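You operate a simulated robot arm through the tools that you are given. There is no shell and no other tool. Be economical: measure what you need, move in short steps, check, and stop when the job is done.

You are at the controls of a simulated robot arm. One attempt, no reset.

Task
Wax the top of the silver cap and close the tin again.
Fine: load the blue pad from the wax tin and lay it back after. A coat counts when it lies all over at full strength: go over it till it gets no stronger.

It is judged by the outcome, as a careful person would: the job done as asked, and still so three seconds after it is handed in. It fails if anything else is knocked over, pushed out of place, dropped, spilled or broken. Lids that push on must go on centred and level and be pressed home; caps that screw on are set level and turned clockwise until they are tight.

Robot
A 6-joint arm with a two-finger parallel gripper, fixed in place. Base frame: the origin is at the foot of the arm, x ahead of it, y to its left, z up; the work surface is at about z = 0. Lengths are in m, angles in rad, forces in N, time in s.
With the tool pointing down near the work surface it reaches from about 0.14 to 0.58 m from the base axis. Its first joint turns from -1.152 to 1.152 rad. Payload 2.1 kg.
The TCP is the grasp point between the finger pads, 0.03 m short of the fingertips. In the tool frame z runs along the fingers and y along their closing line. The gripper opens to 0.094 m. The fingers are 0.028 m wide and 0.01 m thick; the gripper's body (0.05 by 0.096 m) begins 0.055 m behind the TCP.
Orientation is that of the tool frame in the base frame, as a unit quaternion [x, y, z, w]. With the fingers straight down and closing along the base's y, the tool's x points along the base's -x, its y along +y and its z along -z.

Tools
- The arm moves only by the tool servo_tool. Its argument "deltas" is a list of rows, each a list of 6 numbers: the shift along the base's x, y, z in m, then the turn, a rotation vector about the base's x, y, z in rad. In form: [[dx, dy, dz, ax, ay, az], ...]. A call has 1 to 8 rows; each row shifts and turns the commanded pose from where the row before left it. "grip" is the opening, from 0 (shut) to 1 (fully open), set as the call begins (left out, the last holds). Each row takes 0.2 s and may step no farther than 0.05 m and 0.15 rad from the row before; otherwise, or with a gripper value out of range, the whole call is refused. A pose out of reach is approached as far as the arm can. The call stops where the force on the tool passes 50 N (or 10 N more than at its start, if that is more) or the arm is blocked; 0.2 s more then pass. The fingers move at their own pace (about 0.072 m/s each) and stop on an object; they squeeze with about 33 N. The grip force told is the motor's: it shows also when the fingers shut on nothing. Time passes only in rows, and 0.2 s behind the last, so rows that do not move let the fingers close. The reply holds the time, the measured pose of the TCP, the force on the tool along the base axes, the opening and the grip force, in the units named above and with some noise, with the torque about the TCP (base axes, N m) and any sound that the robot's microphone picked up.
- Cameras (640 x 400 px; columns grow to the right, rows downward): "scene" is fixed at [0.0467, -0.36, 0.4884]; the picture's right is [0.90, -0.44, 0.00], its down [-0.29, -0.58, -0.76] and it looks along [0.33, 0.68, -0.65] (base axes); focal length 214 px, centre (320, 200). "wrist" rides on the gripper at [0.076, 0.014, -0.103] in the tool frame; the picture's right is [-0.18, 0.98, 0.00], its down [-0.75, -0.14, -0.64] and it looks along [-0.63, -0.12, 0.77] (tool axes); focal length 243 px, centre (320, 200).
- get_image(camera): a new picture of that camera. No time passes.
- pixel_to_xyz(camera, pixels): for up to 12 pixels [column, row] of the newest picture of that camera ("zoom" is the newest enlarged one), the place [x, y, z] in the base frame of the surface seen there, good to about 0.002 m, but the place of the scene camera against the robot may be out by one fixed shift of up to 0.025 m in any direction. No time passes.
- zoom(camera, box): a new picture of the part [left, top, right, bottom] of that camera's present view, enlarged. No time passes.
- finish_job(): hands the job in; it is judged then, once.

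Go step by step. Measure first, check grasps and placings, and put right what went wrong. The budget is 80 turns and 46 pictures, counting those below and the enlarged ones. Unless the task says otherwise, let go and move clear before handing in, and close with one line.

The tools are called after "Call:" as name(argument=value, ...) on one line, values as JSON. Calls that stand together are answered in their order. servo_tool: Moves the arm, as the interface text tells. Its arguments: {"type":"object","properties":{"deltas":{"type":"array","items":{"type":"array","items":{"type":"number"}}},"grip":{"type":"number"}},"required":["deltas"]} The other tools are called the same way: get_image (camera) takes a picture; pixel_to_xyz (camera, pixels) gives the place of the surface under pixels of a picture; zoom (camera, box) takes an enlarged picture of a part of a camera's view; finish_job () hands the job in.

At the start:

```text
time: 0.0
position: [0.3202, -0.1132, 0.3556]
tcp_rot: [0.0, 1.0, 0.0, 0.0]
wrist_force: [0.3, -0.9, -0.2]
moment: [-0.02, 0.05, 0.03]
finger_gap: 0.0939
finger_force: 0.1
```

scene: 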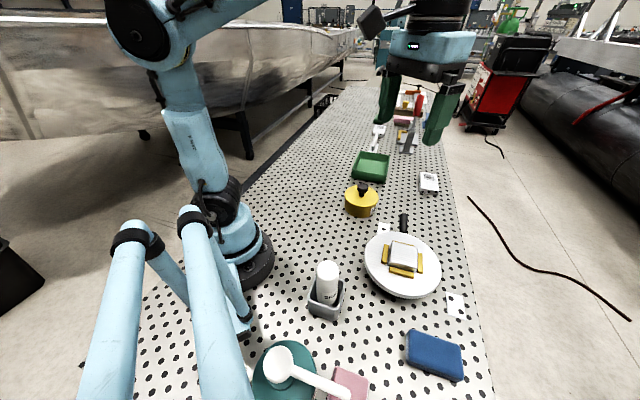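
wrist: 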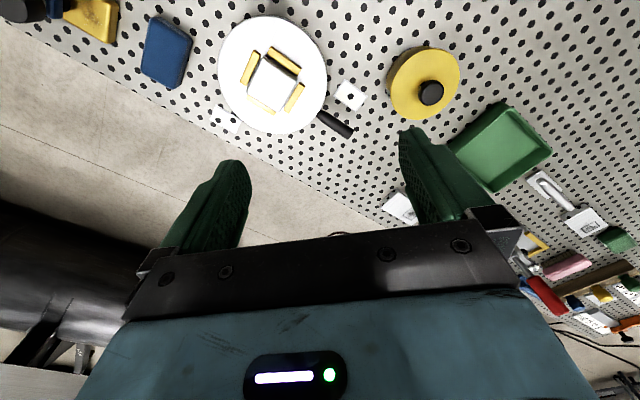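

The scene shows a white round plate with a silver square in yellow jaws (402,257), a yellow tin with a black knob (361,197), a blue pad (435,355) and several others. I'll enlarge them to tell what is what.

Call:
zoom(camera="scene", box=[300, 160, 480, 310])

Call:
zoom(camera="scene", box=[230, 250, 480, 400])

Call:
zoom(camera="wrist", box=[0, 0, 360, 140])

Call:
zoom(camera="scene", box=[330, 80, 470, 200])

```text
2.67 times, centred on (390, 235) of scene
```

zoom: 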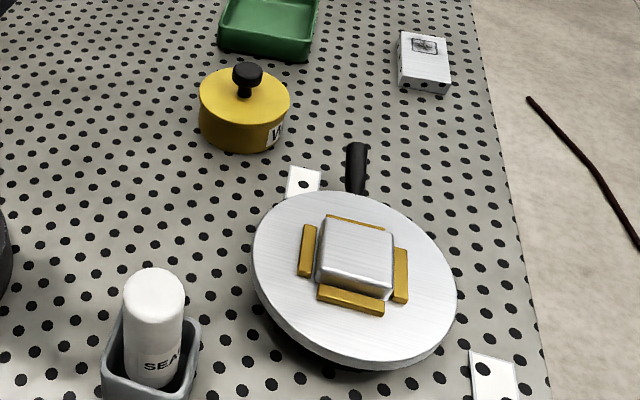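

```text
2.56 times, centred on (355, 325) of scene
```

zoom: 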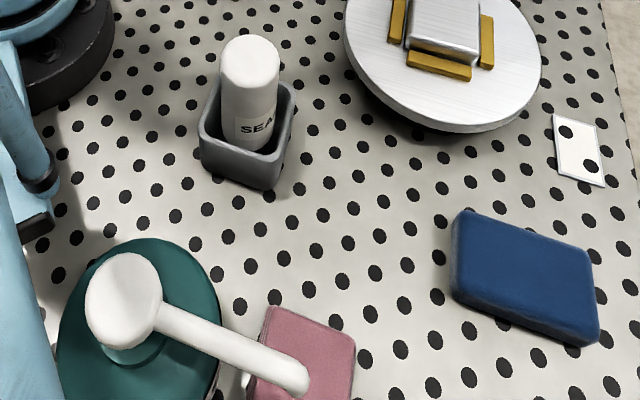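

```text
1.78 times, centred on (180, 70) of wrist
```

zoom: 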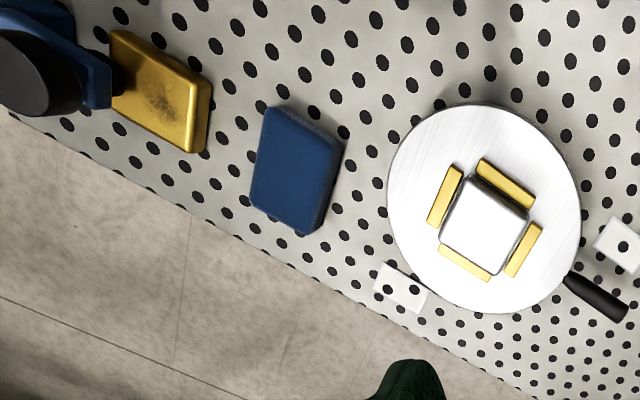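

```text
3.33 times, centred on (400, 140) of scene
```

zoom: 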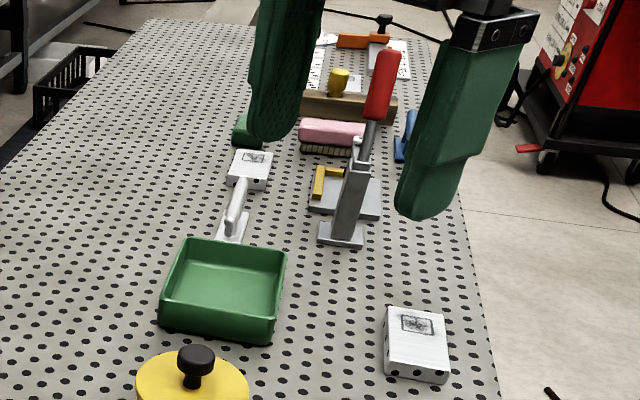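

The yellow tin bears a "W" label and a knobbed lid; the silver block sits between yellow stops on the disc, and other things lie out of view. I'll measure them now.

Call:
pixel_to_xyz(camera="scene", pixels=[[361, 186], [361, 200], [404, 250], [400, 275], [420, 240], [375, 265], [435, 350], [428, 184], [325, 270], [370, 165], [404, 218], [350, 385]])

Call:
pixel_to_xyz(camera="wrist", pixels=[[430, 92], [415, 75], [272, 82], [290, 120], [165, 48], [95, 15], [350, 95], [340, 125], [400, 205], [500, 150], [50, 8], [20, 8]])

```text
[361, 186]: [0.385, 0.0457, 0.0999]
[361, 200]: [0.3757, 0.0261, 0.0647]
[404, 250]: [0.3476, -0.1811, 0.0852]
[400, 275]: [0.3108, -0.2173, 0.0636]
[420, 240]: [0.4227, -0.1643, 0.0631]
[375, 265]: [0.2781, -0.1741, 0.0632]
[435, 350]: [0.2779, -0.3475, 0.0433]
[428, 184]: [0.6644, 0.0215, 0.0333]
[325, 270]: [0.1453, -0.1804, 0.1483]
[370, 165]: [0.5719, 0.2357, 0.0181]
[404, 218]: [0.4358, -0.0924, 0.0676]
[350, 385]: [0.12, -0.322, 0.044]
```

```text
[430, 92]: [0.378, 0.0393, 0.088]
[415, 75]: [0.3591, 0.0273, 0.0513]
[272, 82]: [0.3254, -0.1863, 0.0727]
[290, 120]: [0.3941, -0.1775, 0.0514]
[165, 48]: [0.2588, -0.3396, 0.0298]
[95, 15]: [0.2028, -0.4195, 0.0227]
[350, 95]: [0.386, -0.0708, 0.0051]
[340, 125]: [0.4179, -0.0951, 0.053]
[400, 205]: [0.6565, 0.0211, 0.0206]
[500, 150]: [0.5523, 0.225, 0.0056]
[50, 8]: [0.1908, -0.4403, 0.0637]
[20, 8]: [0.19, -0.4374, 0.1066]
```

The wrist view agrees with the scene view apart from a shift of about 1 cm. The blue-black object at wrist (40,8) is half out of view, so I'll move toward it and look.

Call:
servo_tool(deltas=[[-0.03, -0.03, 0.02, 0, 0, 0], [-0.03, -0.03, 0.02, 0, 0, 0], [-0.03, -0.03, 0.0, 0, 0, 0], [-0.02, -0.03, 0, 0, 0, 0]])

Call:
get_image(camera="wrist")

```text
time: 1.0
position: [0.2086, -0.2331, 0.3945]
tcp_rot: [0.0, 1.0, 0.0, 0.0]
wrist_force: [-0.7, 0.1, -0.6]
moment: [0.01, -0.04, -0.02]
finger_gap: 0.0942
finger_force: 0.0
```

```text
39 pictures are left
```

wrist: 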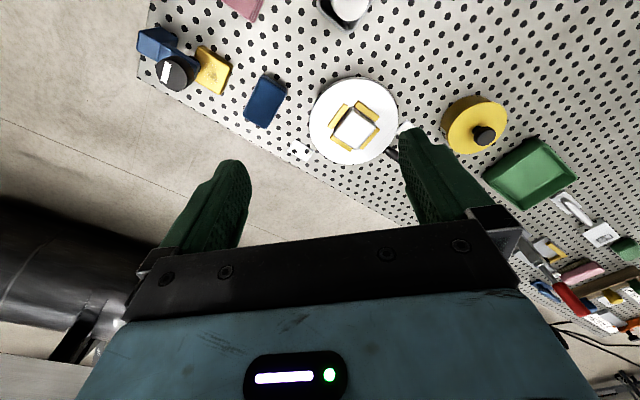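

Call:
zoom(camera="wrist", box=[120, 0, 300, 130])

Call:
zoom(camera="wrist", box=[290, 60, 520, 180])

Call:
zoom(camera="wrist", box=[480, 130, 640, 350])

```text
3.08 times, centred on (210, 65) of wrist
```

zoom: 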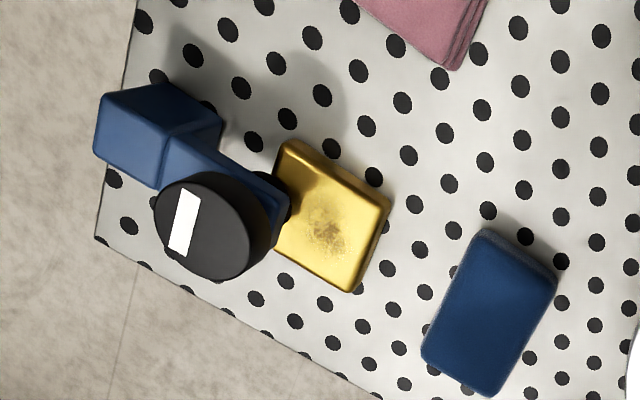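

```text
2.78 times, centred on (405, 120) of wrist
```

zoom: 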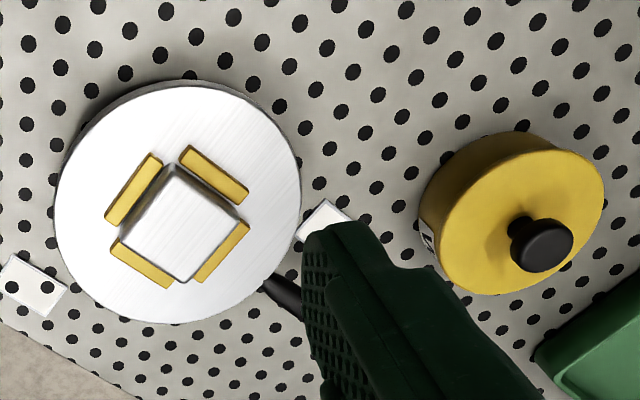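

```text
1.82 times, centred on (560, 240) of wrist
```

zoom: 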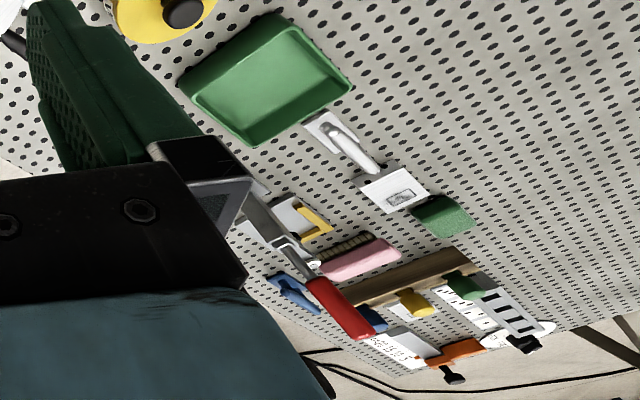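

The gold scratched block is a different cap; the silver cap is the one on the disc, and the plain blue block (265,100) is the pad. I'll move in toward the tin to inspect its lid and seam.

Call:
servo_tool(deltas=[[0.02, 0.05, 0, 0, 0, 0], [0.02, 0.045, -0.01, 0, 0, 0], [0.02, 0.045, -0.02, 0, 0, 0], [0.02, 0.045, -0.03, 0, 0, 0], [0, 0.045, -0.03, 0, 0, 0], [0, 0.02, -0.03, 0, 0, 0]])

Call:
get_image(camera="wrist")

Call:
zoom(camera="scene", box=[330, 170, 390, 225])

```text
refused: row 1 steps farther than a row can; nothing moved
```

```text
35 pictures are left
```

wrist: 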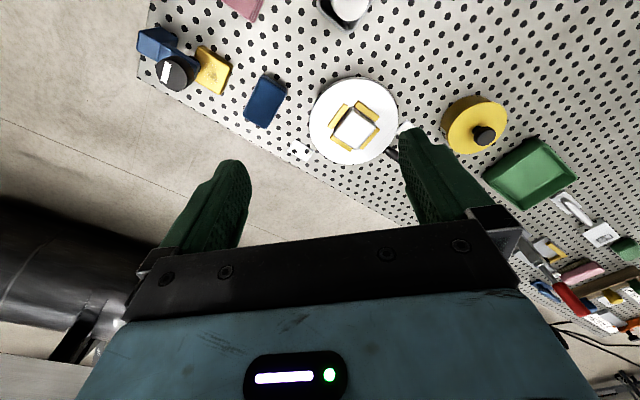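

```text
7.27 times, centred on (360, 198) of scene
```

zoom: 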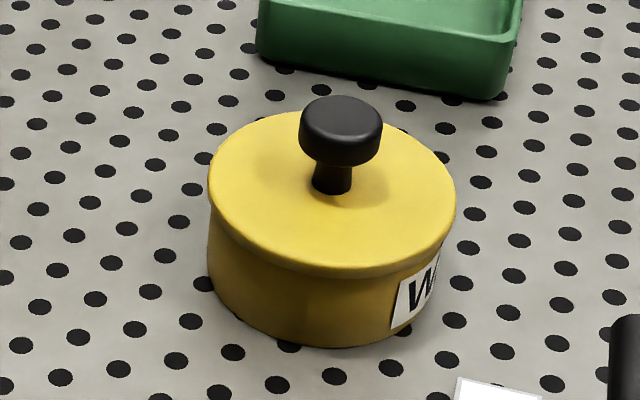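

The first row was over the step limit, so nothing moved. The lid is a flat disc with a knob, so I'll repeat the move with shorter steps.

Call:
servo_tool(deltas=[[0.015, 0.045, 0, 0, 0, 0], [0.015, 0.045, -0.01, 0, 0, 0], [0.015, 0.04, -0.02, 0, 0, 0], [0.015, 0.04, -0.02, 0, 0, 0], [0.01, 0.04, -0.02, 0, 0, 0], [0.01, 0.03, -0.03, 0, 0, 0], [0, 0.02, -0.03, 0, 0, 0]])

Call:
get_image(camera="wrist")

```text
time: 2.6
position: [0.2899, 0.0271, 0.2629]
tcp_rot: [0.001, 1.0, 0.0, 0.0]
wrist_force: [0.8, 0.3, 0.4]
moment: [0.06, -0.05, 0.01]
finger_gap: 0.0941
finger_force: 0.0
```

```text
33 pictures are left
```

wrist: 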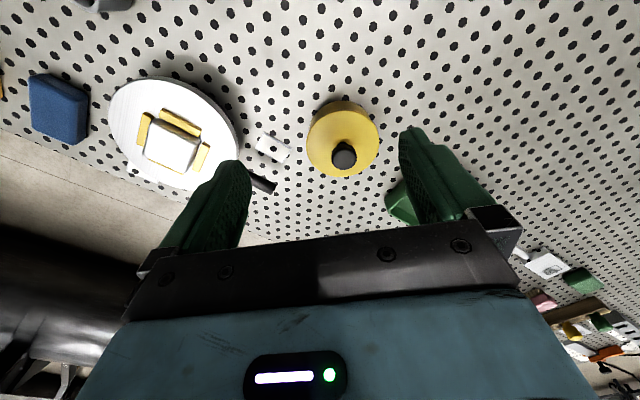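

Call:
pixel_to_xyz(camera="wrist", pixels=[[343, 156], [335, 154], [352, 154], [343, 164], [343, 148], [309, 138], [379, 138], [345, 101], [340, 176], [325, 120], [318, 125], [343, 145]])

Call:
zoom(camera="wrist", box=[290, 85, 400, 195])

```text
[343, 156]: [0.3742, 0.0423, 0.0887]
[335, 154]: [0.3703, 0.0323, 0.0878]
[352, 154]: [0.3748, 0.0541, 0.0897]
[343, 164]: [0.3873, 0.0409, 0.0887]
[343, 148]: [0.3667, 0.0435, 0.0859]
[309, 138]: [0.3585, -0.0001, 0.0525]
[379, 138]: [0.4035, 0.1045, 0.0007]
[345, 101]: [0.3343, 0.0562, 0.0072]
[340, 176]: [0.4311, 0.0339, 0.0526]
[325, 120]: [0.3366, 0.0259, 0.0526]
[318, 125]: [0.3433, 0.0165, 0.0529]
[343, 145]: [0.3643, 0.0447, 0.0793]
```

```text
3.64 times, centred on (345, 140) of wrist
```

zoom: 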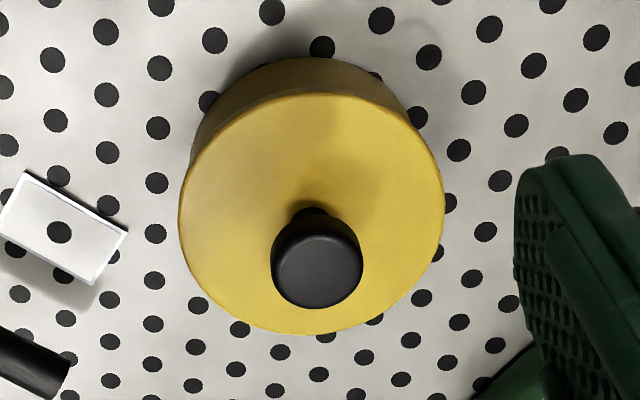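

Knob top is about (0.377, 0.043, 0.0885), 26 mm wide; lid top is at z 0.0525, r about 0.05. I'll go above the knob with a half-open grip, fingers closing along y.

Call:
servo_tool(deltas=[[0.04, 0.008, -0.02, 0, 0, 0], [0.04, 0.008, -0.02, 0, 0, 0], [0.007, 0, -0.045, 0, 0, 0], [0, 0, -0.045, 0, 0, 0], [0, 0, 0, 0, 0, 0]], grip=0.55)

Call:
get_image(camera="wrist")

Call:
zoom(camera="scene", box=[320, 140, 420, 225])

```text
time: 3.8
position: [0.3747, 0.0404, 0.1355]
tcp_rot: [0.0, 1.0, 0.0, 0.0]
wrist_force: [-0.4, -0.8, 0.6]
moment: [-0.02, 0.0, 0.02]
finger_gap: 0.0519
finger_force: 0.0
```

```text
31 pictures are left
```

wrist: 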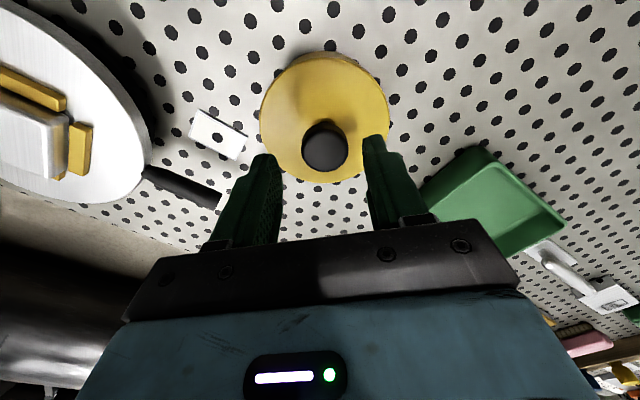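

```text
4.71 times, centred on (370, 182) of scene
```

zoom: 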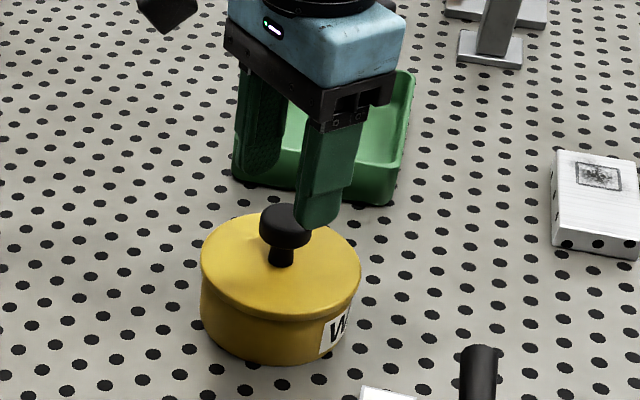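

The fingers are above the knob (325,147). I'll remeasure the knob, tin, disc, cap and spare table area from this closer view.

Call:
pixel_to_xyz(camera="wrist", pixels=[[325, 155], [306, 148], [345, 148], [325, 168], [325, 133], [262, 120], [388, 115], [318, 185], [300, 70], [40, 120], [120, 60], [230, 60]])

```text
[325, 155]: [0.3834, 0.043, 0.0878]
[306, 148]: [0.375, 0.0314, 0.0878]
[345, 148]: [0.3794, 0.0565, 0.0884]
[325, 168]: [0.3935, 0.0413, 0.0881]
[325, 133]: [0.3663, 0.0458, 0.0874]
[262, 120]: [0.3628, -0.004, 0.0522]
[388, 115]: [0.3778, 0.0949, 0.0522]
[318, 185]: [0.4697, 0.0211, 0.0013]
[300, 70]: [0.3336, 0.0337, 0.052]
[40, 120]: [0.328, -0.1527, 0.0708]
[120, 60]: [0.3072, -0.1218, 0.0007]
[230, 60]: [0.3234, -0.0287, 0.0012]
```

Knob centre is (0.380, 0.0435). I'll lower to z 0.091 and grip it.

Call:
servo_tool(deltas=[[0.005, 0.003, -0.02, 0, 0, 0], [0, 0, -0.024, 0, 0, 0]])

Call:
servo_tool(deltas=[[0, 0, 0, 0, 0, 0], [0, 0, 0, 0, 0, 0], [0, 0, 0, 0, 0, 0]], grip=0)

```text
time: 4.4
position: [0.38, 0.0452, 0.0933]
tcp_rot: [0.001, 1.0, 0.001, 0.0]
wrist_force: [-0.5, -1.0, 0.2]
moment: [0.01, 0.01, -0.03]
finger_gap: 0.0517
finger_force: 0.1
```

```text
time: 5.2
position: [0.3789, 0.0456, 0.0936]
tcp_rot: [0.0, 1.0, 0.0, 0.0]
wrist_force: [-0.5, 0.5, 0.0]
moment: [-0.03, -0.03, -0.02]
finger_gap: 0.0319
finger_force: 32.9
heard: snap
```

The fingers stopped at 32 mm with 33 N and a snap was heard. I'll look before pulling.

Call:
zoom(camera="scene", box=[320, 140, 420, 225])

Call:
zoom(camera="wrist", box=[220, 40, 440, 240])

```text
4.71 times, centred on (370, 182) of scene
```

zoom: 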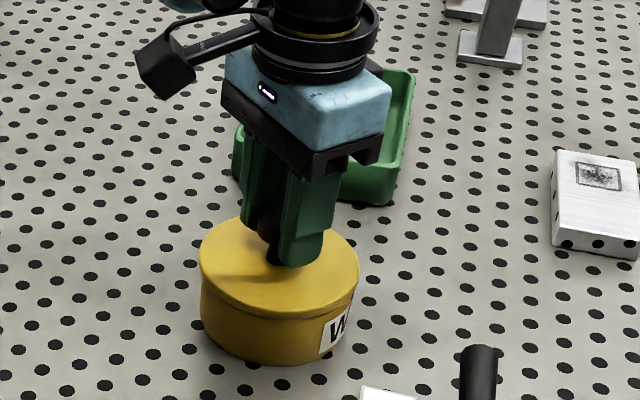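

```text
2.00 times, centred on (330, 140) of wrist
```

zoom: 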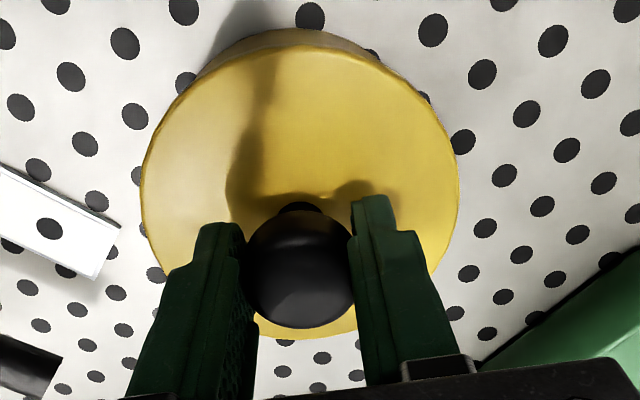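

The knob is held squarely. I'll lift slowly.

Call:
servo_tool(deltas=[[0, 0, 0.004, 0, 0, 0], [0, 0, 0.006, 0, 0, 0], [0, 0, 0.01, 0, 0, 0], [0, 0, 0.02, 0, 0, 0], [0, 0, 0.02, 0, 0, 0]])

Call:
zoom(camera="scene", box=[320, 140, 420, 225])

```text
time: 6.4
position: [0.3809, 0.044, 0.1521]
tcp_rot: [0.0, 1.0, 0.001, -0.001]
wrist_force: [-0.2, -0.8, -1.1]
moment: [0.01, 0.01, 0.04]
finger_gap: 0.0319
finger_force: 32.8
```

```text
4.71 times, centred on (370, 182) of scene
```

zoom: 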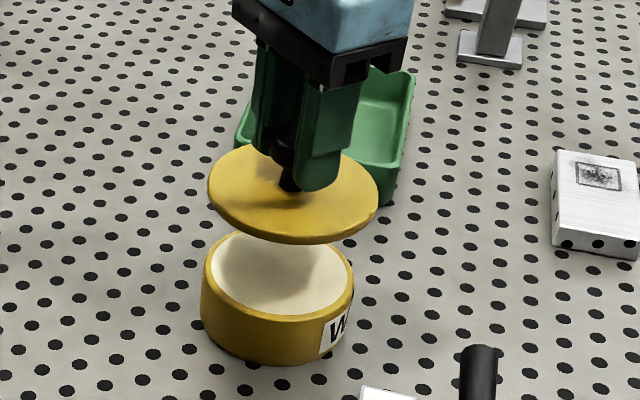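

The lid lifted cleanly and shows pale wax inside. I'll set it on the free table area at about (0.24, 0.115).

Call:
servo_tool(deltas=[[-0.035, 0.0175, 0, 0, 0, 0], [-0.035, 0.0175, 0, 0, 0, 0], [-0.035, 0.0175, 0, 0, 0, 0], [-0.035, 0.0175, 0, 0, 0, 0], [0, 0, -0.04, 0, 0, 0], [0, 0, -0.04, 0, 0, 0], [0, 0, -0.01, 0, 0, 0]])

Call:
get_image(camera="scene")

```text
time: 8.0
position: [0.2428, 0.1147, 0.0627]
tcp_rot: [0.0, 1.0, 0.0, 0.0]
wrist_force: [0.4, 0.1, -0.8]
moment: [-0.01, -0.03, -0.03]
finger_gap: 0.0323
finger_force: 33.0
```

```text
26 pictures are left
```

scene: 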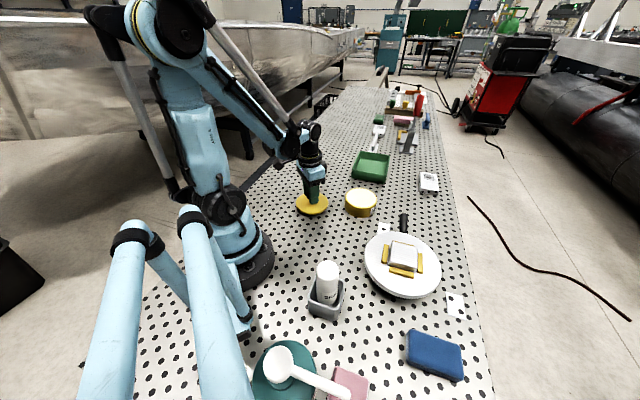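

The lid hovers over clear table; force is nil. I'll lower in small steps until it touches.

Call:
servo_tool(deltas=[[0, 0, -0.004, 0, 0, 0], [0, 0, -0.003, 0, 0, 0], [0, 0, -0.003, 0, 0, 0]])

Call:
servo_tool(deltas=[[0, 0, -0.002, 0, 0, 0], [0, 0, -0.002, 0, 0, 0]])

```text
time: 8.8
position: [0.2412, 0.115, 0.0532]
tcp_rot: [0.0, 1.0, 0.0, 0.001]
wrist_force: [-0.8, -0.8, -0.3]
moment: [-0.02, 0.02, -0.01]
finger_gap: 0.0316
finger_force: 33.4
```

```text
time: 9.4
position: [0.2419, 0.1149, 0.0486]
tcp_rot: [0.0, 1.0, -0.001, 0.0]
wrist_force: [-2.1, -5.0, 42.0]
moment: [-0.18, -0.02, -0.05]
finger_gap: 0.0323
finger_force: 32.9
```

Contact at 42 N: the lid is on the table. I'll relieve 1 mm, open and rise.

Call:
servo_tool(deltas=[[0, 0, 0.001, 0, 0, 0]])

Call:
servo_tool(deltas=[[0, 0, 0, 0, 0, 0], [0, 0, 0, 0, 0, 0]], grip=0.55)

Call:
servo_tool(deltas=[[0, 0, 0.04, 0, 0, 0], [0, 0, 0.045, 0, 0, 0], [0, 0, 0.045, 0, 0, 0], [0.02, -0.04, 0.02, 0, 0, 0], [0, -0.05, 0, 0, 0, 0], [0, -0.05, 0, 0, 0, 0], [0, -0.05, 0, 0, 0, 0], [0, -0.05, 0, 0, 0, 0]])

Call:
servo_tool(deltas=[[-0.02, -0.05, 0, 0, 0, 0], [-0.02, -0.045, 0, 0, 0, 0], [-0.02, -0.04, 0, 0, 0, 0]], grip=1.0)

Call:
get_image(camera="wrist")

```text
time: 9.8
position: [0.2416, 0.1151, 0.0481]
tcp_rot: [0.001, 1.0, 0.001, 0.0]
wrist_force: [0.3, -0.4, -1.1]
moment: [0.05, 0.01, -0.03]
finger_gap: 0.032
finger_force: 33.3
```

```text
time: 10.4
position: [0.2426, 0.1153, 0.0508]
tcp_rot: [-0.001, 1.0, 0.0, 0.0]
wrist_force: [0.0, -0.2, 0.0]
moment: [0.01, 0.0, -0.01]
finger_gap: 0.0518
finger_force: 0.0
```

```text
time: 12.2
position: [0.2628, -0.1258, 0.2022]
tcp_rot: [0.0, 1.0, 0.0, 0.0]
wrist_force: [-0.5, 0.7, 0.1]
moment: [0.01, -0.01, -0.04]
finger_gap: 0.0519
finger_force: 0.1
```

```text
refused: row 1 steps farther than a row can; nothing moved
```

```text
25 pictures are left
```

wrist: 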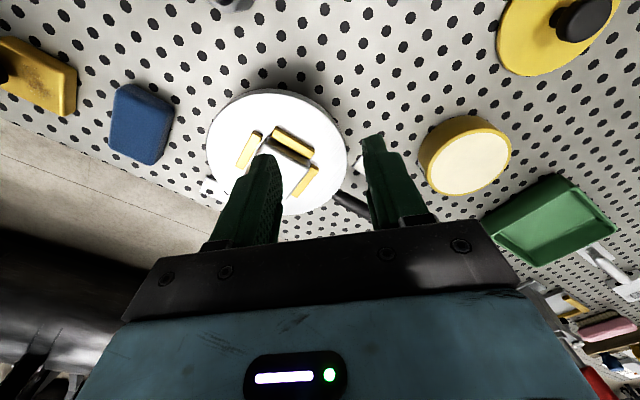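

The lid lies flat and the open wax (470,165) is visible; the last move was refused for step size. I'll measure the pad and wax here.

Call:
pixel_to_xyz(camera="wrist", pixels=[[123, 87], [170, 105], [148, 162], [112, 147], [141, 124], [172, 120], [470, 165], [433, 165], [508, 150], [478, 134], [462, 192], [425, 170]])

Call:
servo_tool(deltas=[[-0.02, -0.04, 0, 0, 0, 0], [-0.02, -0.04, 0, 0, 0, 0], [-0.02, -0.04, 0, 0, 0, 0], [-0.02, -0.04, 0, 0, 0, 0]], grip=1.0)

Call:
get_image(camera="wrist")

```text
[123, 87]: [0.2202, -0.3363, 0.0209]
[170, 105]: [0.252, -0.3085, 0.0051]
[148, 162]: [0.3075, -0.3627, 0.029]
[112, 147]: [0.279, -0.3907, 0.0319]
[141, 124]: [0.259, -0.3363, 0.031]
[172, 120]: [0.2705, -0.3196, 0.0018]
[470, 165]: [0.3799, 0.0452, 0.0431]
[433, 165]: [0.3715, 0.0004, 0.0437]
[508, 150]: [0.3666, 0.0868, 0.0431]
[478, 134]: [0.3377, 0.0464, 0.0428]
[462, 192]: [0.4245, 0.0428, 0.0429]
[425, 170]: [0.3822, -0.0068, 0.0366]
```

```text
time: 13.2
position: [0.1812, -0.2861, 0.2001]
tcp_rot: [0.0, 1.0, 0.0, 0.0]
wrist_force: [0.3, 0.0, 0.3]
moment: [0.05, 0.02, 0.04]
finger_gap: 0.0939
finger_force: 0.0
```

```text
24 pictures are left
```

wrist: 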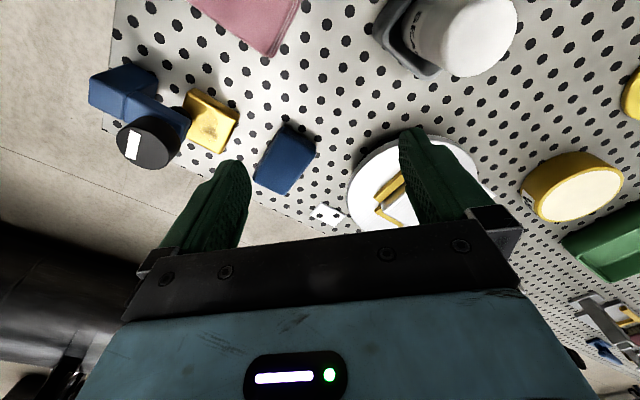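

The wax surface is at z 0.043 centred at (0.380, 0.045). I'll zoom on the pad (285,160).

Call:
zoom(camera="wrist", box=[240, 110, 330, 205])

Call:
pixel_to_xyz(camera="wrist", pixels=[[285, 127], [312, 148], [288, 191], [258, 174], [285, 160], [312, 155], [292, 190], [297, 135], [301, 172], [271, 149], [273, 183], [314, 146]])

```text
4.21 times, centred on (285, 158) of wrist
```

zoom: 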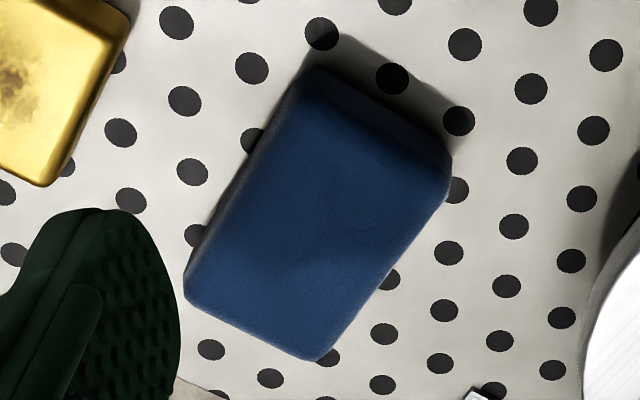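

```text
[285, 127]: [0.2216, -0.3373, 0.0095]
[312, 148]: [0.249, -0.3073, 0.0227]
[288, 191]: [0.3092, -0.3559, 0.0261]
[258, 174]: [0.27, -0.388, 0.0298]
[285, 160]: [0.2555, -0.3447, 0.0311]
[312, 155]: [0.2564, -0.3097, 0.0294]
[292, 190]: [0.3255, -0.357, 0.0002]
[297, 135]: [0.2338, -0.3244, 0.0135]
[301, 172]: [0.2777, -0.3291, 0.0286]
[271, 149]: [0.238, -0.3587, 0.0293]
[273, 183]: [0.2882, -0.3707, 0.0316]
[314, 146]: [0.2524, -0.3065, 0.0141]
```

The pad is about 75×50×30 mm, centred at (0.262, -0.348) with its long side at -41°. I'll turn the tool by -0.72 about z and hover above it.

Call:
servo_tool(deltas=[[0.0164, -0.0126, 0, 0, 0, -0.144], [0.0164, -0.0126, 0, 0, 0, -0.144], [0.0164, -0.0126, -0.02, 0, 0, -0.144], [0.0164, -0.0126, -0.04, 0, 0, -0.144], [0.0164, -0.0126, -0.04, 0, 0, -0.144], [0, 0, 0, 0, 0, 0]], grip=0.8)

Call:
get_image(camera="wrist")

```text
time: 14.6
position: [0.2631, -0.3476, 0.1004]
tcp_rot: [0.353, 0.936, 0.0, 0.001]
wrist_force: [-0.1, 0.0, 0.5]
moment: [0.01, 0.0, -0.02]
finger_gap: 0.0754
finger_force: 0.0
```

```text
22 pictures are left
```

wrist: 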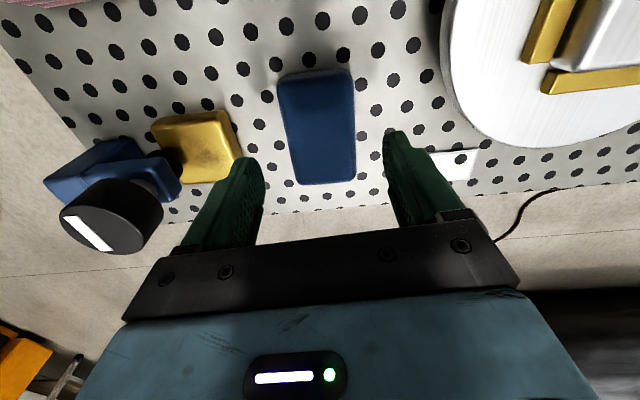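

The pad sits between the fingers and looks aligned. I'll check its edges from here.

Call:
pixel_to_xyz(camera="wrist", pixels=[[283, 100], [290, 150], [350, 90], [352, 140], [299, 181], [348, 179], [318, 130], [285, 84], [347, 77], [232, 140], [240, 150], [320, 181]])

```text
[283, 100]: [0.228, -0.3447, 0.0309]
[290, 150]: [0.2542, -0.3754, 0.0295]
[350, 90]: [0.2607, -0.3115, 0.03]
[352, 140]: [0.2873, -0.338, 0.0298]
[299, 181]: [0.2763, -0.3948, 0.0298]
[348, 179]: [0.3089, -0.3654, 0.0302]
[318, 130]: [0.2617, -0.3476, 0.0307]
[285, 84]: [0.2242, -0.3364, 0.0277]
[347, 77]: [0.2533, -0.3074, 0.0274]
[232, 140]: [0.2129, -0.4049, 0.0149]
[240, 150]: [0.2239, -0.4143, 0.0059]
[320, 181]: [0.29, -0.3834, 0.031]
```

Refined: centre (0.2655, -0.351), long side at about -46°. I'll correct, lower to z 0.042 and close.

Call:
servo_tool(deltas=[[0.003, -0.003, 0, 0, 0, -0.08], [0, 0, -0.03, 0, 0, 0], [0, 0, -0.0285, 0, 0, 0]])

Call:
servo_tool(deltas=[[0, 0, 0, 0, 0, 0], [0, 0, 0, 0, 0, 0], [0, 0, 0, 0, 0, 0], [0, 0, 0, 0, 0, 0]], grip=0)

Call:
get_image(camera="wrist")

```text
time: 15.4
position: [0.266, -0.3515, 0.0401]
tcp_rot: [0.39, 0.921, 0.0, 0.0]
wrist_force: [-0.1, 0.3, -0.2]
moment: [-0.02, 0.0, 0.03]
finger_gap: 0.0752
finger_force: 0.0
```

```text
time: 16.4
position: [0.2657, -0.3506, 0.0402]
tcp_rot: [0.389, 0.921, 0.0, 0.0]
wrist_force: [-0.2, -0.1, -0.5]
moment: [-0.02, 0.0, 0.03]
finger_gap: 0.0545
finger_force: 32.6
```

```text
21 pictures are left
```

wrist: 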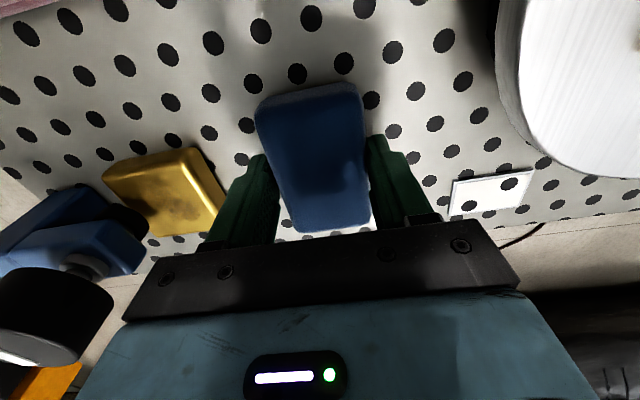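

The pad is held at 54.5 mm width. I'll lift it and carry it high to above the wax tin.

Call:
servo_tool(deltas=[[0, 0, 0.03, 0, 0, 0], [0, 0, 0.045, 0, 0, 0], [0, 0, 0.045, 0, 0, 0], [0.0127, 0.044, 0, 0, 0, 0], [0.0127, 0.044, 0, 0, 0, 0], [0.0127, 0.044, 0, 0, 0, 0], [0.0127, 0.044, 0, 0, 0, 0], [0.0127, 0.044, 0, 0, 0, 0]])

Call:
servo_tool(deltas=[[0.0127, 0.044, 0, 0, 0, 0], [0.0127, 0.044, 0, 0, 0, 0], [0.0127, 0.044, 0, 0, 0, 0], [0.0129, 0.044, 0, 0, 0, 0], [0, 0, -0.03, 0, 0, 0], [0, 0, -0.03, 0, 0, 0]])

Call:
get_image(camera="scene")

Call:
zoom(camera="scene", box=[320, 150, 460, 300])

```text
time: 18.2
position: [0.3286, -0.129, 0.1613]
tcp_rot: [0.39, 0.921, 0.0, 0.0]
wrist_force: [0.3, 0.2, -0.7]
moment: [0.0, -0.01, -0.02]
finger_gap: 0.0547
finger_force: 33.2
```

```text
time: 19.6
position: [0.3809, 0.0467, 0.1006]
tcp_rot: [0.39, 0.921, 0.0, 0.0]
wrist_force: [0.2, 0.3, -1.0]
moment: [0.02, 0.01, -0.01]
finger_gap: 0.055
finger_force: 33.0
```

```text
20 pictures are left
```

scene: 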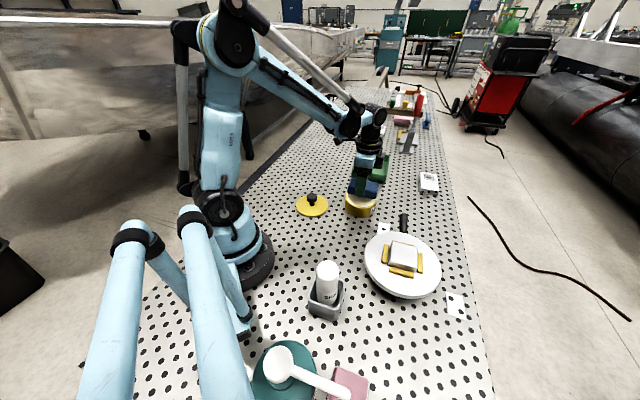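

```text
2.67 times, centred on (390, 225) of scene
```

zoom: 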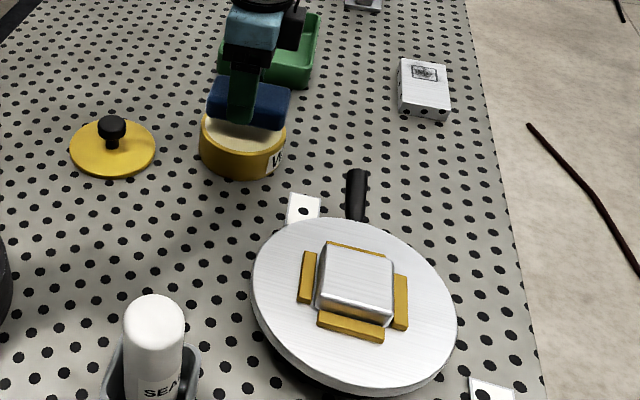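

The pad hovers over the wax. I'll measure the cap in this zoom and lower the pad in small steps.

Call:
pixel_to_xyz(camera="zoom", pixels=[[330, 246], [392, 258], [390, 320], [320, 293], [388, 295], [326, 280], [357, 270], [350, 322], [308, 270], [402, 300], [350, 243], [252, 285]])

Call:
servo_tool(deltas=[[0, 0, -0.01, 0, 0, 0], [0, 0, -0.004, 0, 0, 0], [0, 0, -0.002, 0, 0, 0]])

```text
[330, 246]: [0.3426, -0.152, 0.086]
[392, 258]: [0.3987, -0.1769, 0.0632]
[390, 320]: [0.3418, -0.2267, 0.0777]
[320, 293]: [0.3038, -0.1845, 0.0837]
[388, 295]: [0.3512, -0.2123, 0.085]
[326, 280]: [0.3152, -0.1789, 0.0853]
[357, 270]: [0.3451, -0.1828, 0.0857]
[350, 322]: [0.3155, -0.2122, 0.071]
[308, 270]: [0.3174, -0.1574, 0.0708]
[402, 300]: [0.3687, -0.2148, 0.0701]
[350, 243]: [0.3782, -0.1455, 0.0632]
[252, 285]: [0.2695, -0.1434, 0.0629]
```

```text
time: 20.4
position: [0.3816, 0.0469, 0.0846]
tcp_rot: [0.389, 0.921, 0.001, -0.001]
wrist_force: [-0.1, 0.5, -0.7]
moment: [-0.02, 0.01, 0.0]
finger_gap: 0.0549
finger_force: 33.3
```

No contact yet; stops are about 15 mm below the cap's top, which gives good clearance. I'll continue down.

Call:
servo_tool(deltas=[[0, 0, -0.001, 0, 0, 0], [0, 0, -0.001, 0, 0, 0]])

Call:
servo_tool(deltas=[[0, 0, -0.001, 0, 0, 0]])

```text
time: 21.0
position: [0.3808, 0.0459, 0.0826]
tcp_rot: [0.389, 0.921, 0.001, 0.0]
wrist_force: [-0.6, 0.9, 0.1]
moment: [0.01, 0.0, 0.0]
finger_gap: 0.0548
finger_force: 33.4
```

```text
time: 21.4
position: [0.3808, 0.045, 0.0822]
tcp_rot: [0.39, 0.921, 0.0, 0.0]
wrist_force: [0.7, 0.9, 1.8]
moment: [-0.03, -0.03, 0.02]
finger_gap: 0.0546
finger_force: 33.1
```

Contact is starting (1.8 N). I'll press a further 1 mm.

Call:
servo_tool(deltas=[[0, 0, -0.001, 0, 0, 0]])

```text
time: 21.8
position: [0.3816, 0.0448, 0.0812]
tcp_rot: [0.389, 0.921, -0.001, 0.0]
wrist_force: [0.2, 3.6, 24.9]
moment: [-0.15, 0.16, -0.03]
finger_gap: 0.0548
finger_force: 32.7
```

25 N is firm enough. I'll ease off half a millimetre and rub lightly in a small circle so the pad loads without dragging the tin.

Call:
servo_tool(deltas=[[0, 0, 0.0006, 0, 0, 0], [0.003, 0, 0, 0, 0, 0], [-0.003, 0.003, 0, 0, 0, 0], [-0.003, -0.003, 0, 0, 0, 0], [0.003, -0.003, 0, 0, 0, 0], [0, 0.003, 0, 0, 0, 0]])

```text
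time: 23.2
position: [0.381, 0.0433, 0.0815]
tcp_rot: [0.39, 0.921, -0.001, 0.0]
wrist_force: [-5.6, -5.6, 19.3]
moment: [0.04, 0.11, 0.05]
finger_gap: 0.0545
finger_force: 33.1
```

Rubbed at about 19 N. I'll lift and check the tin's place and the pad.

Call:
servo_tool(deltas=[[0, 0, 0.03, 0, 0, 0], [0, 0, 0.04, 0, 0, 0], [-0.01, -0.045, 0, 0, 0, 0], [-0.01, -0.045, 0, 0, 0, 0]])

Call:
zoom(camera="scene", box=[320, 130, 450, 230])

```text
time: 24.2
position: [0.3608, -0.0443, 0.1508]
tcp_rot: [0.389, 0.921, 0.0, 0.0]
wrist_force: [0.7, -0.2, -0.6]
moment: [0.0, 0.01, -0.03]
finger_gap: 0.055
finger_force: 32.9
```

```text
4.00 times, centred on (385, 180) of scene
```

zoom: 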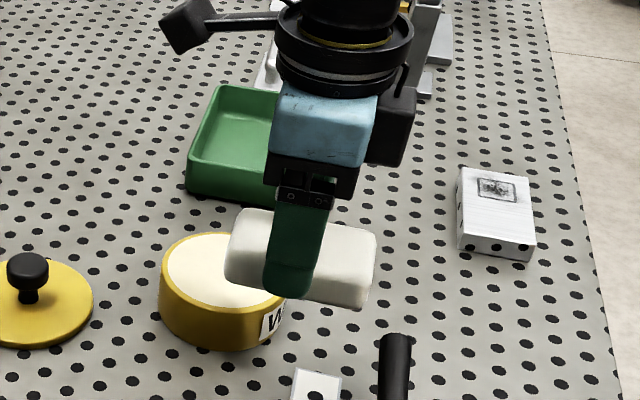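

The pad has turned cream, so it is loaded. Now I need the cap's exact place from the wrist view.

Call:
get_image(camera="wrist")

```text
17 pictures are left
```

wrist: 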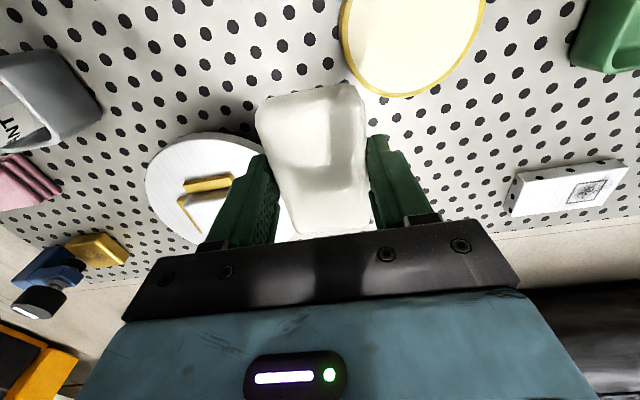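

The cap is hidden behind the left finger at (210,210). I'll shift right in the picture for a clear view.

Call:
servo_tool(deltas=[[0.03, 0.03, 0.02, 0, 0, 0], [0.03, 0.03, 0.01, 0, 0, 0]])

Call:
zoom(camera="wrist", box=[60, 100, 240, 240])

```text
time: 24.8
position: [0.4234, 0.0156, 0.1811]
tcp_rot: [0.39, 0.921, 0.0, -0.001]
wrist_force: [-0.5, 0.6, -0.3]
moment: [0.0, -0.01, 0.01]
finger_gap: 0.0549
finger_force: 33.1
```

```text
2.86 times, centred on (150, 170) of wrist
```

zoom: 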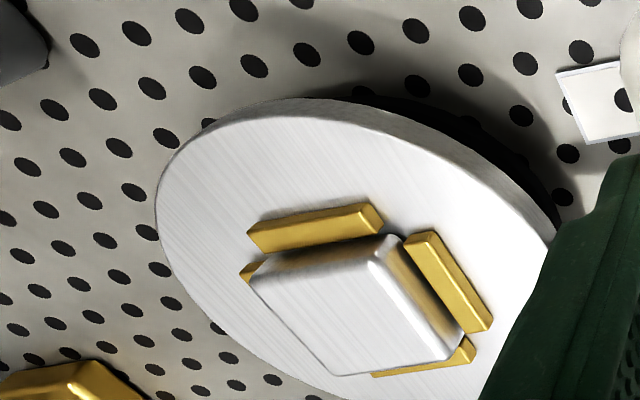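

Call:
pixel_to_xyz(camera="zoom", pixels=[[258, 282], [372, 258], [455, 352], [338, 370], [358, 316], [300, 325], [415, 306], [398, 362], [310, 238], [450, 290], [420, 368], [250, 268]])

```text
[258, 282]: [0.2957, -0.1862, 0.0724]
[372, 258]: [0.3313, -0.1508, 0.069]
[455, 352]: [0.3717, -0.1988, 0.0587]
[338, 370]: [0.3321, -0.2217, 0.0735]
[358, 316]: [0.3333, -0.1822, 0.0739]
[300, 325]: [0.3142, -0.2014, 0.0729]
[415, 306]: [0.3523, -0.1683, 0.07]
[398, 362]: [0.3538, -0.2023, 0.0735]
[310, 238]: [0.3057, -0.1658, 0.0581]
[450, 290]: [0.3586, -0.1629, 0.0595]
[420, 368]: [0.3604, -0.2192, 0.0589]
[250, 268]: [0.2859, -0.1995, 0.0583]
```

The cap is a 50 mm square centred at (0.331, -0.187), top z 0.073, and already aligned with the pad. I'll move over it and lower to just above contact.

Call:
servo_tool(deltas=[[-0.0178, -0.0404, 0, 0, 0, 0], [-0.0178, -0.0404, 0, 0, 0, 0], [-0.0178, -0.0404, 0, 0, 0, 0], [-0.0178, -0.0404, 0, 0, 0, 0], [-0.0178, -0.0404, 0, 0, 0, 0], [0, 0, -0.04, 0, 0, 0], [0, 0, -0.0246, 0, 0, 0], [0, 0, -0.004, 0, 0, 0]])

Call:
servo_tool(deltas=[[0, 0, -0.001, 0, 0, 0]])

```text
time: 26.6
position: [0.3325, -0.1875, 0.1117]
tcp_rot: [0.389, 0.921, 0.0, 0.0]
wrist_force: [0.5, 0.9, 0.4]
moment: [0.02, -0.03, 0.0]
finger_gap: 0.0544
finger_force: 32.9
```

```text
time: 27.0
position: [0.3322, -0.1862, 0.1116]
tcp_rot: [0.389, 0.921, 0.001, 0.001]
wrist_force: [-0.4, 0.4, -0.7]
moment: [0.0, 0.0, -0.02]
finger_gap: 0.0546
finger_force: 32.5
```

Call:
servo_tool(deltas=[[0, 0, -0.001, 0, 0, 0]])

Call:
servo_tool(deltas=[[0, 0, -0.0006, 0, 0, 0]])

```text
time: 27.4
position: [0.3324, -0.1878, 0.1106]
tcp_rot: [0.39, 0.921, 0.0, 0.0]
wrist_force: [-0.1, -1.2, 21.6]
moment: [-0.04, -0.04, 0.0]
finger_gap: 0.0547
finger_force: 32.6
```

```text
time: 27.8
position: [0.3318, -0.1859, 0.1116]
tcp_rot: [0.389, 0.921, 0.0, 0.0]
wrist_force: [-1.3, -1.3, 49.1]
moment: [-0.01, 0.07, -0.02]
finger_gap: 0.0551
finger_force: 32.8
```

Contact is at 22 N before the last step and 49 N now, so I'll back off 0.9 mm. Then I'll rub to and fro along the pad's long axis, and across it.

Call:
servo_tool(deltas=[[0, 0, 0.0009, 0, 0, 0], [0.005, -0.005, 0, 0, 0, 0], [-0.005, 0.005, 0, 0, 0, 0], [-0.005, 0.005, 0, 0, 0, 0], [0.005, -0.005, 0, 0, 0, 0], [0.004, 0.004, 0, 0, 0, 0], [-0.008, -0.008, 0, 0, 0, 0], [0.004, 0.004, 0, 0, 0, 0]])

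Call:
servo_tool(deltas=[[0.006, -0.006, 0, 0, 0, 0], [-0.006, 0.006, 0, 0, 0, 0], [-0.006, 0.006, 0, 0, 0, 0], [0.006, -0.006, 0, 0, 0, 0], [0.005, 0.005, 0, 0, 0, 0], [-0.01, -0.01, 0, 0, 0, 0], [0.005, 0.005, 0, 0, 0, 0]])

Call:
servo_tool(deltas=[[0, 0, 0.03, 0, 0, 0], [0, 0, 0.04, 0, 0, 0], [0.018, 0.04, 0, 0, 0, 0], [0.018, 0.04, 0, 0, 0, 0], [0.018, 0.04, 0, 0, 0, 0]])

Call:
zoom(camera="scene", box=[350, 210, 450, 310])

```text
time: 29.6
position: [0.3312, -0.1875, 0.1103]
tcp_rot: [0.39, 0.921, 0.0, 0.0]
wrist_force: [-1.0, -0.3, 0.5]
moment: [-0.01, 0.01, 0.02]
finger_gap: 0.0547
finger_force: 33.4
```

```text
time: 31.2
position: [0.3324, -0.1869, 0.1121]
tcp_rot: [0.389, 0.921, 0.001, 0.0]
wrist_force: [-0.9, 0.7, -0.1]
moment: [0.03, 0.01, 0.0]
finger_gap: 0.0546
finger_force: 32.8
```

```text
time: 32.4
position: [0.3864, -0.0665, 0.1799]
tcp_rot: [0.39, 0.921, 0.0, 0.0]
wrist_force: [0.9, 0.1, -0.6]
moment: [-0.01, 0.0, 0.0]
finger_gap: 0.0548
finger_force: 32.6
```

```text
4.00 times, centred on (400, 260) of scene
```

zoom: 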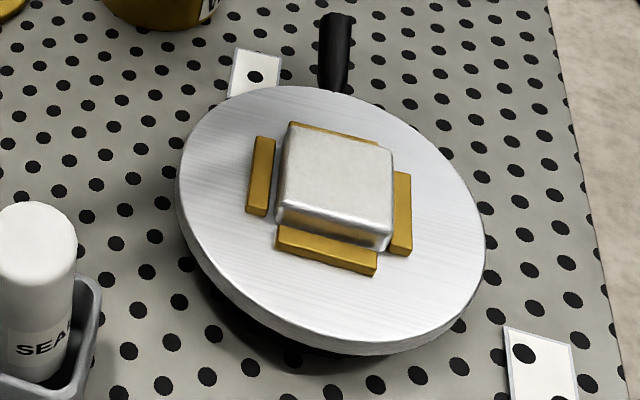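

A light coat shows on the cap, but the force during rubbing was about zero, so it will not be at full strength. I'll go back, press to about 20 N and rub again.

Call:
servo_tool(deltas=[[-0.018, -0.04, 0, 0, 0, 0], [-0.018, -0.04, 0, 0, 0, 0], [-0.018, -0.04, 0, 0, 0, 0], [0, 0, -0.04, 0, 0, 0], [0, 0, -0.028, 0, 0, 0], [0, 0, -0.0024, 0, 0, 0]])

Call:
servo_tool(deltas=[[0.005, -0.005, 0, 0, 0, 0], [-0.005, 0.005, 0, 0, 0, 0], [-0.005, 0.005, 0, 0, 0, 0], [0.005, -0.005, 0, 0, 0, 0]])

```text
time: 33.8
position: [0.3325, -0.1875, 0.1105]
tcp_rot: [0.389, 0.921, 0.0, -0.001]
wrist_force: [-1.3, -0.5, 16.2]
moment: [-0.02, 0.0, 0.03]
finger_gap: 0.0546
finger_force: 32.7
```

```text
time: 34.8
position: [0.332, -0.1853, 0.111]
tcp_rot: [0.39, 0.921, 0.0, -0.002]
wrist_force: [-7.4, 7.8, 22.2]
moment: [0.07, 0.07, -0.01]
finger_gap: 0.0544
finger_force: 33.9
```

The force is now about 20 N and steady. I'll make more strokes in both directions.

Call:
servo_tool(deltas=[[0.004, 0.004, 0, 0, 0, 0], [-0.004, -0.004, 0, 0, 0, 0], [-0.004, -0.004, 0, 0, 0, 0], [0.004, 0.004, 0, 0, 0, 0], [0.006, -0.006, 0, 0, 0, 0], [-0.006, 0.006, 0, 0, 0, 0], [-0.006, 0.006, 0, 0, 0, 0], [0.006, -0.006, 0, 0, 0, 0]])

Call:
servo_tool(deltas=[[0.004, 0.004, 0, 0, 0, 0], [-0.004, -0.004, 0, 0, 0, 0], [-0.004, -0.004, 0, 0, 0, 0], [0.004, 0.004, 0, 0, 0, 0], [0.006, -0.006, 0, 0, 0, 0], [-0.006, 0.006, 0, 0, 0, 0], [-0.006, 0.006, 0, 0, 0, 0], [0.006, -0.006, 0, 0, 0, 0]])

Call:
servo_tool(deltas=[[0, 0, 0.03, 0, 0, 0], [0, 0, 0.0404, 0, 0, 0], [0.018, 0.04, 0, 0, 0, 0], [0.018, 0.04, 0, 0, 0, 0], [0.018, 0.04, 0, 0, 0, 0]])

Call:
zoom(camera="scene", box=[350, 210, 450, 310])

```text
time: 36.6
position: [0.3312, -0.1865, 0.1106]
tcp_rot: [0.389, 0.921, 0.0, 0.0]
wrist_force: [0.8, 0.1, 1.2]
moment: [0.03, 0.0, 0.01]
finger_gap: 0.0549
finger_force: 32.7
```

```text
time: 38.4
position: [0.3312, -0.1868, 0.11]
tcp_rot: [0.389, 0.921, 0.001, -0.002]
wrist_force: [-5.0, 5.6, 14.9]
moment: [0.06, 0.13, -0.01]
finger_gap: 0.0547
finger_force: 32.9
```

```text
time: 39.6
position: [0.3851, -0.0651, 0.1811]
tcp_rot: [0.39, 0.921, 0.0, 0.0]
wrist_force: [-0.2, 1.1, 0.6]
moment: [0.02, 0.02, -0.02]
finger_gap: 0.0548
finger_force: 32.9
```

```text
4.00 times, centred on (400, 260) of scene
```

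zoom: 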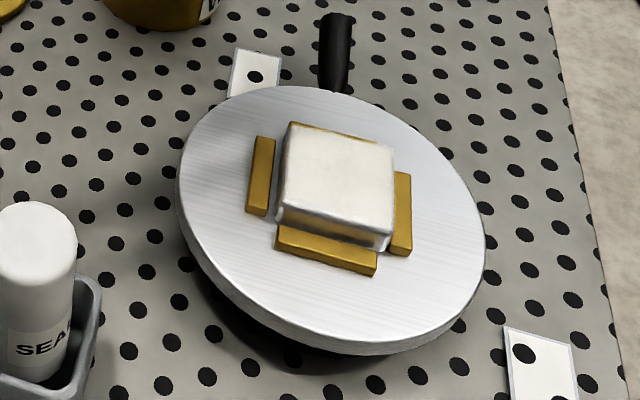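

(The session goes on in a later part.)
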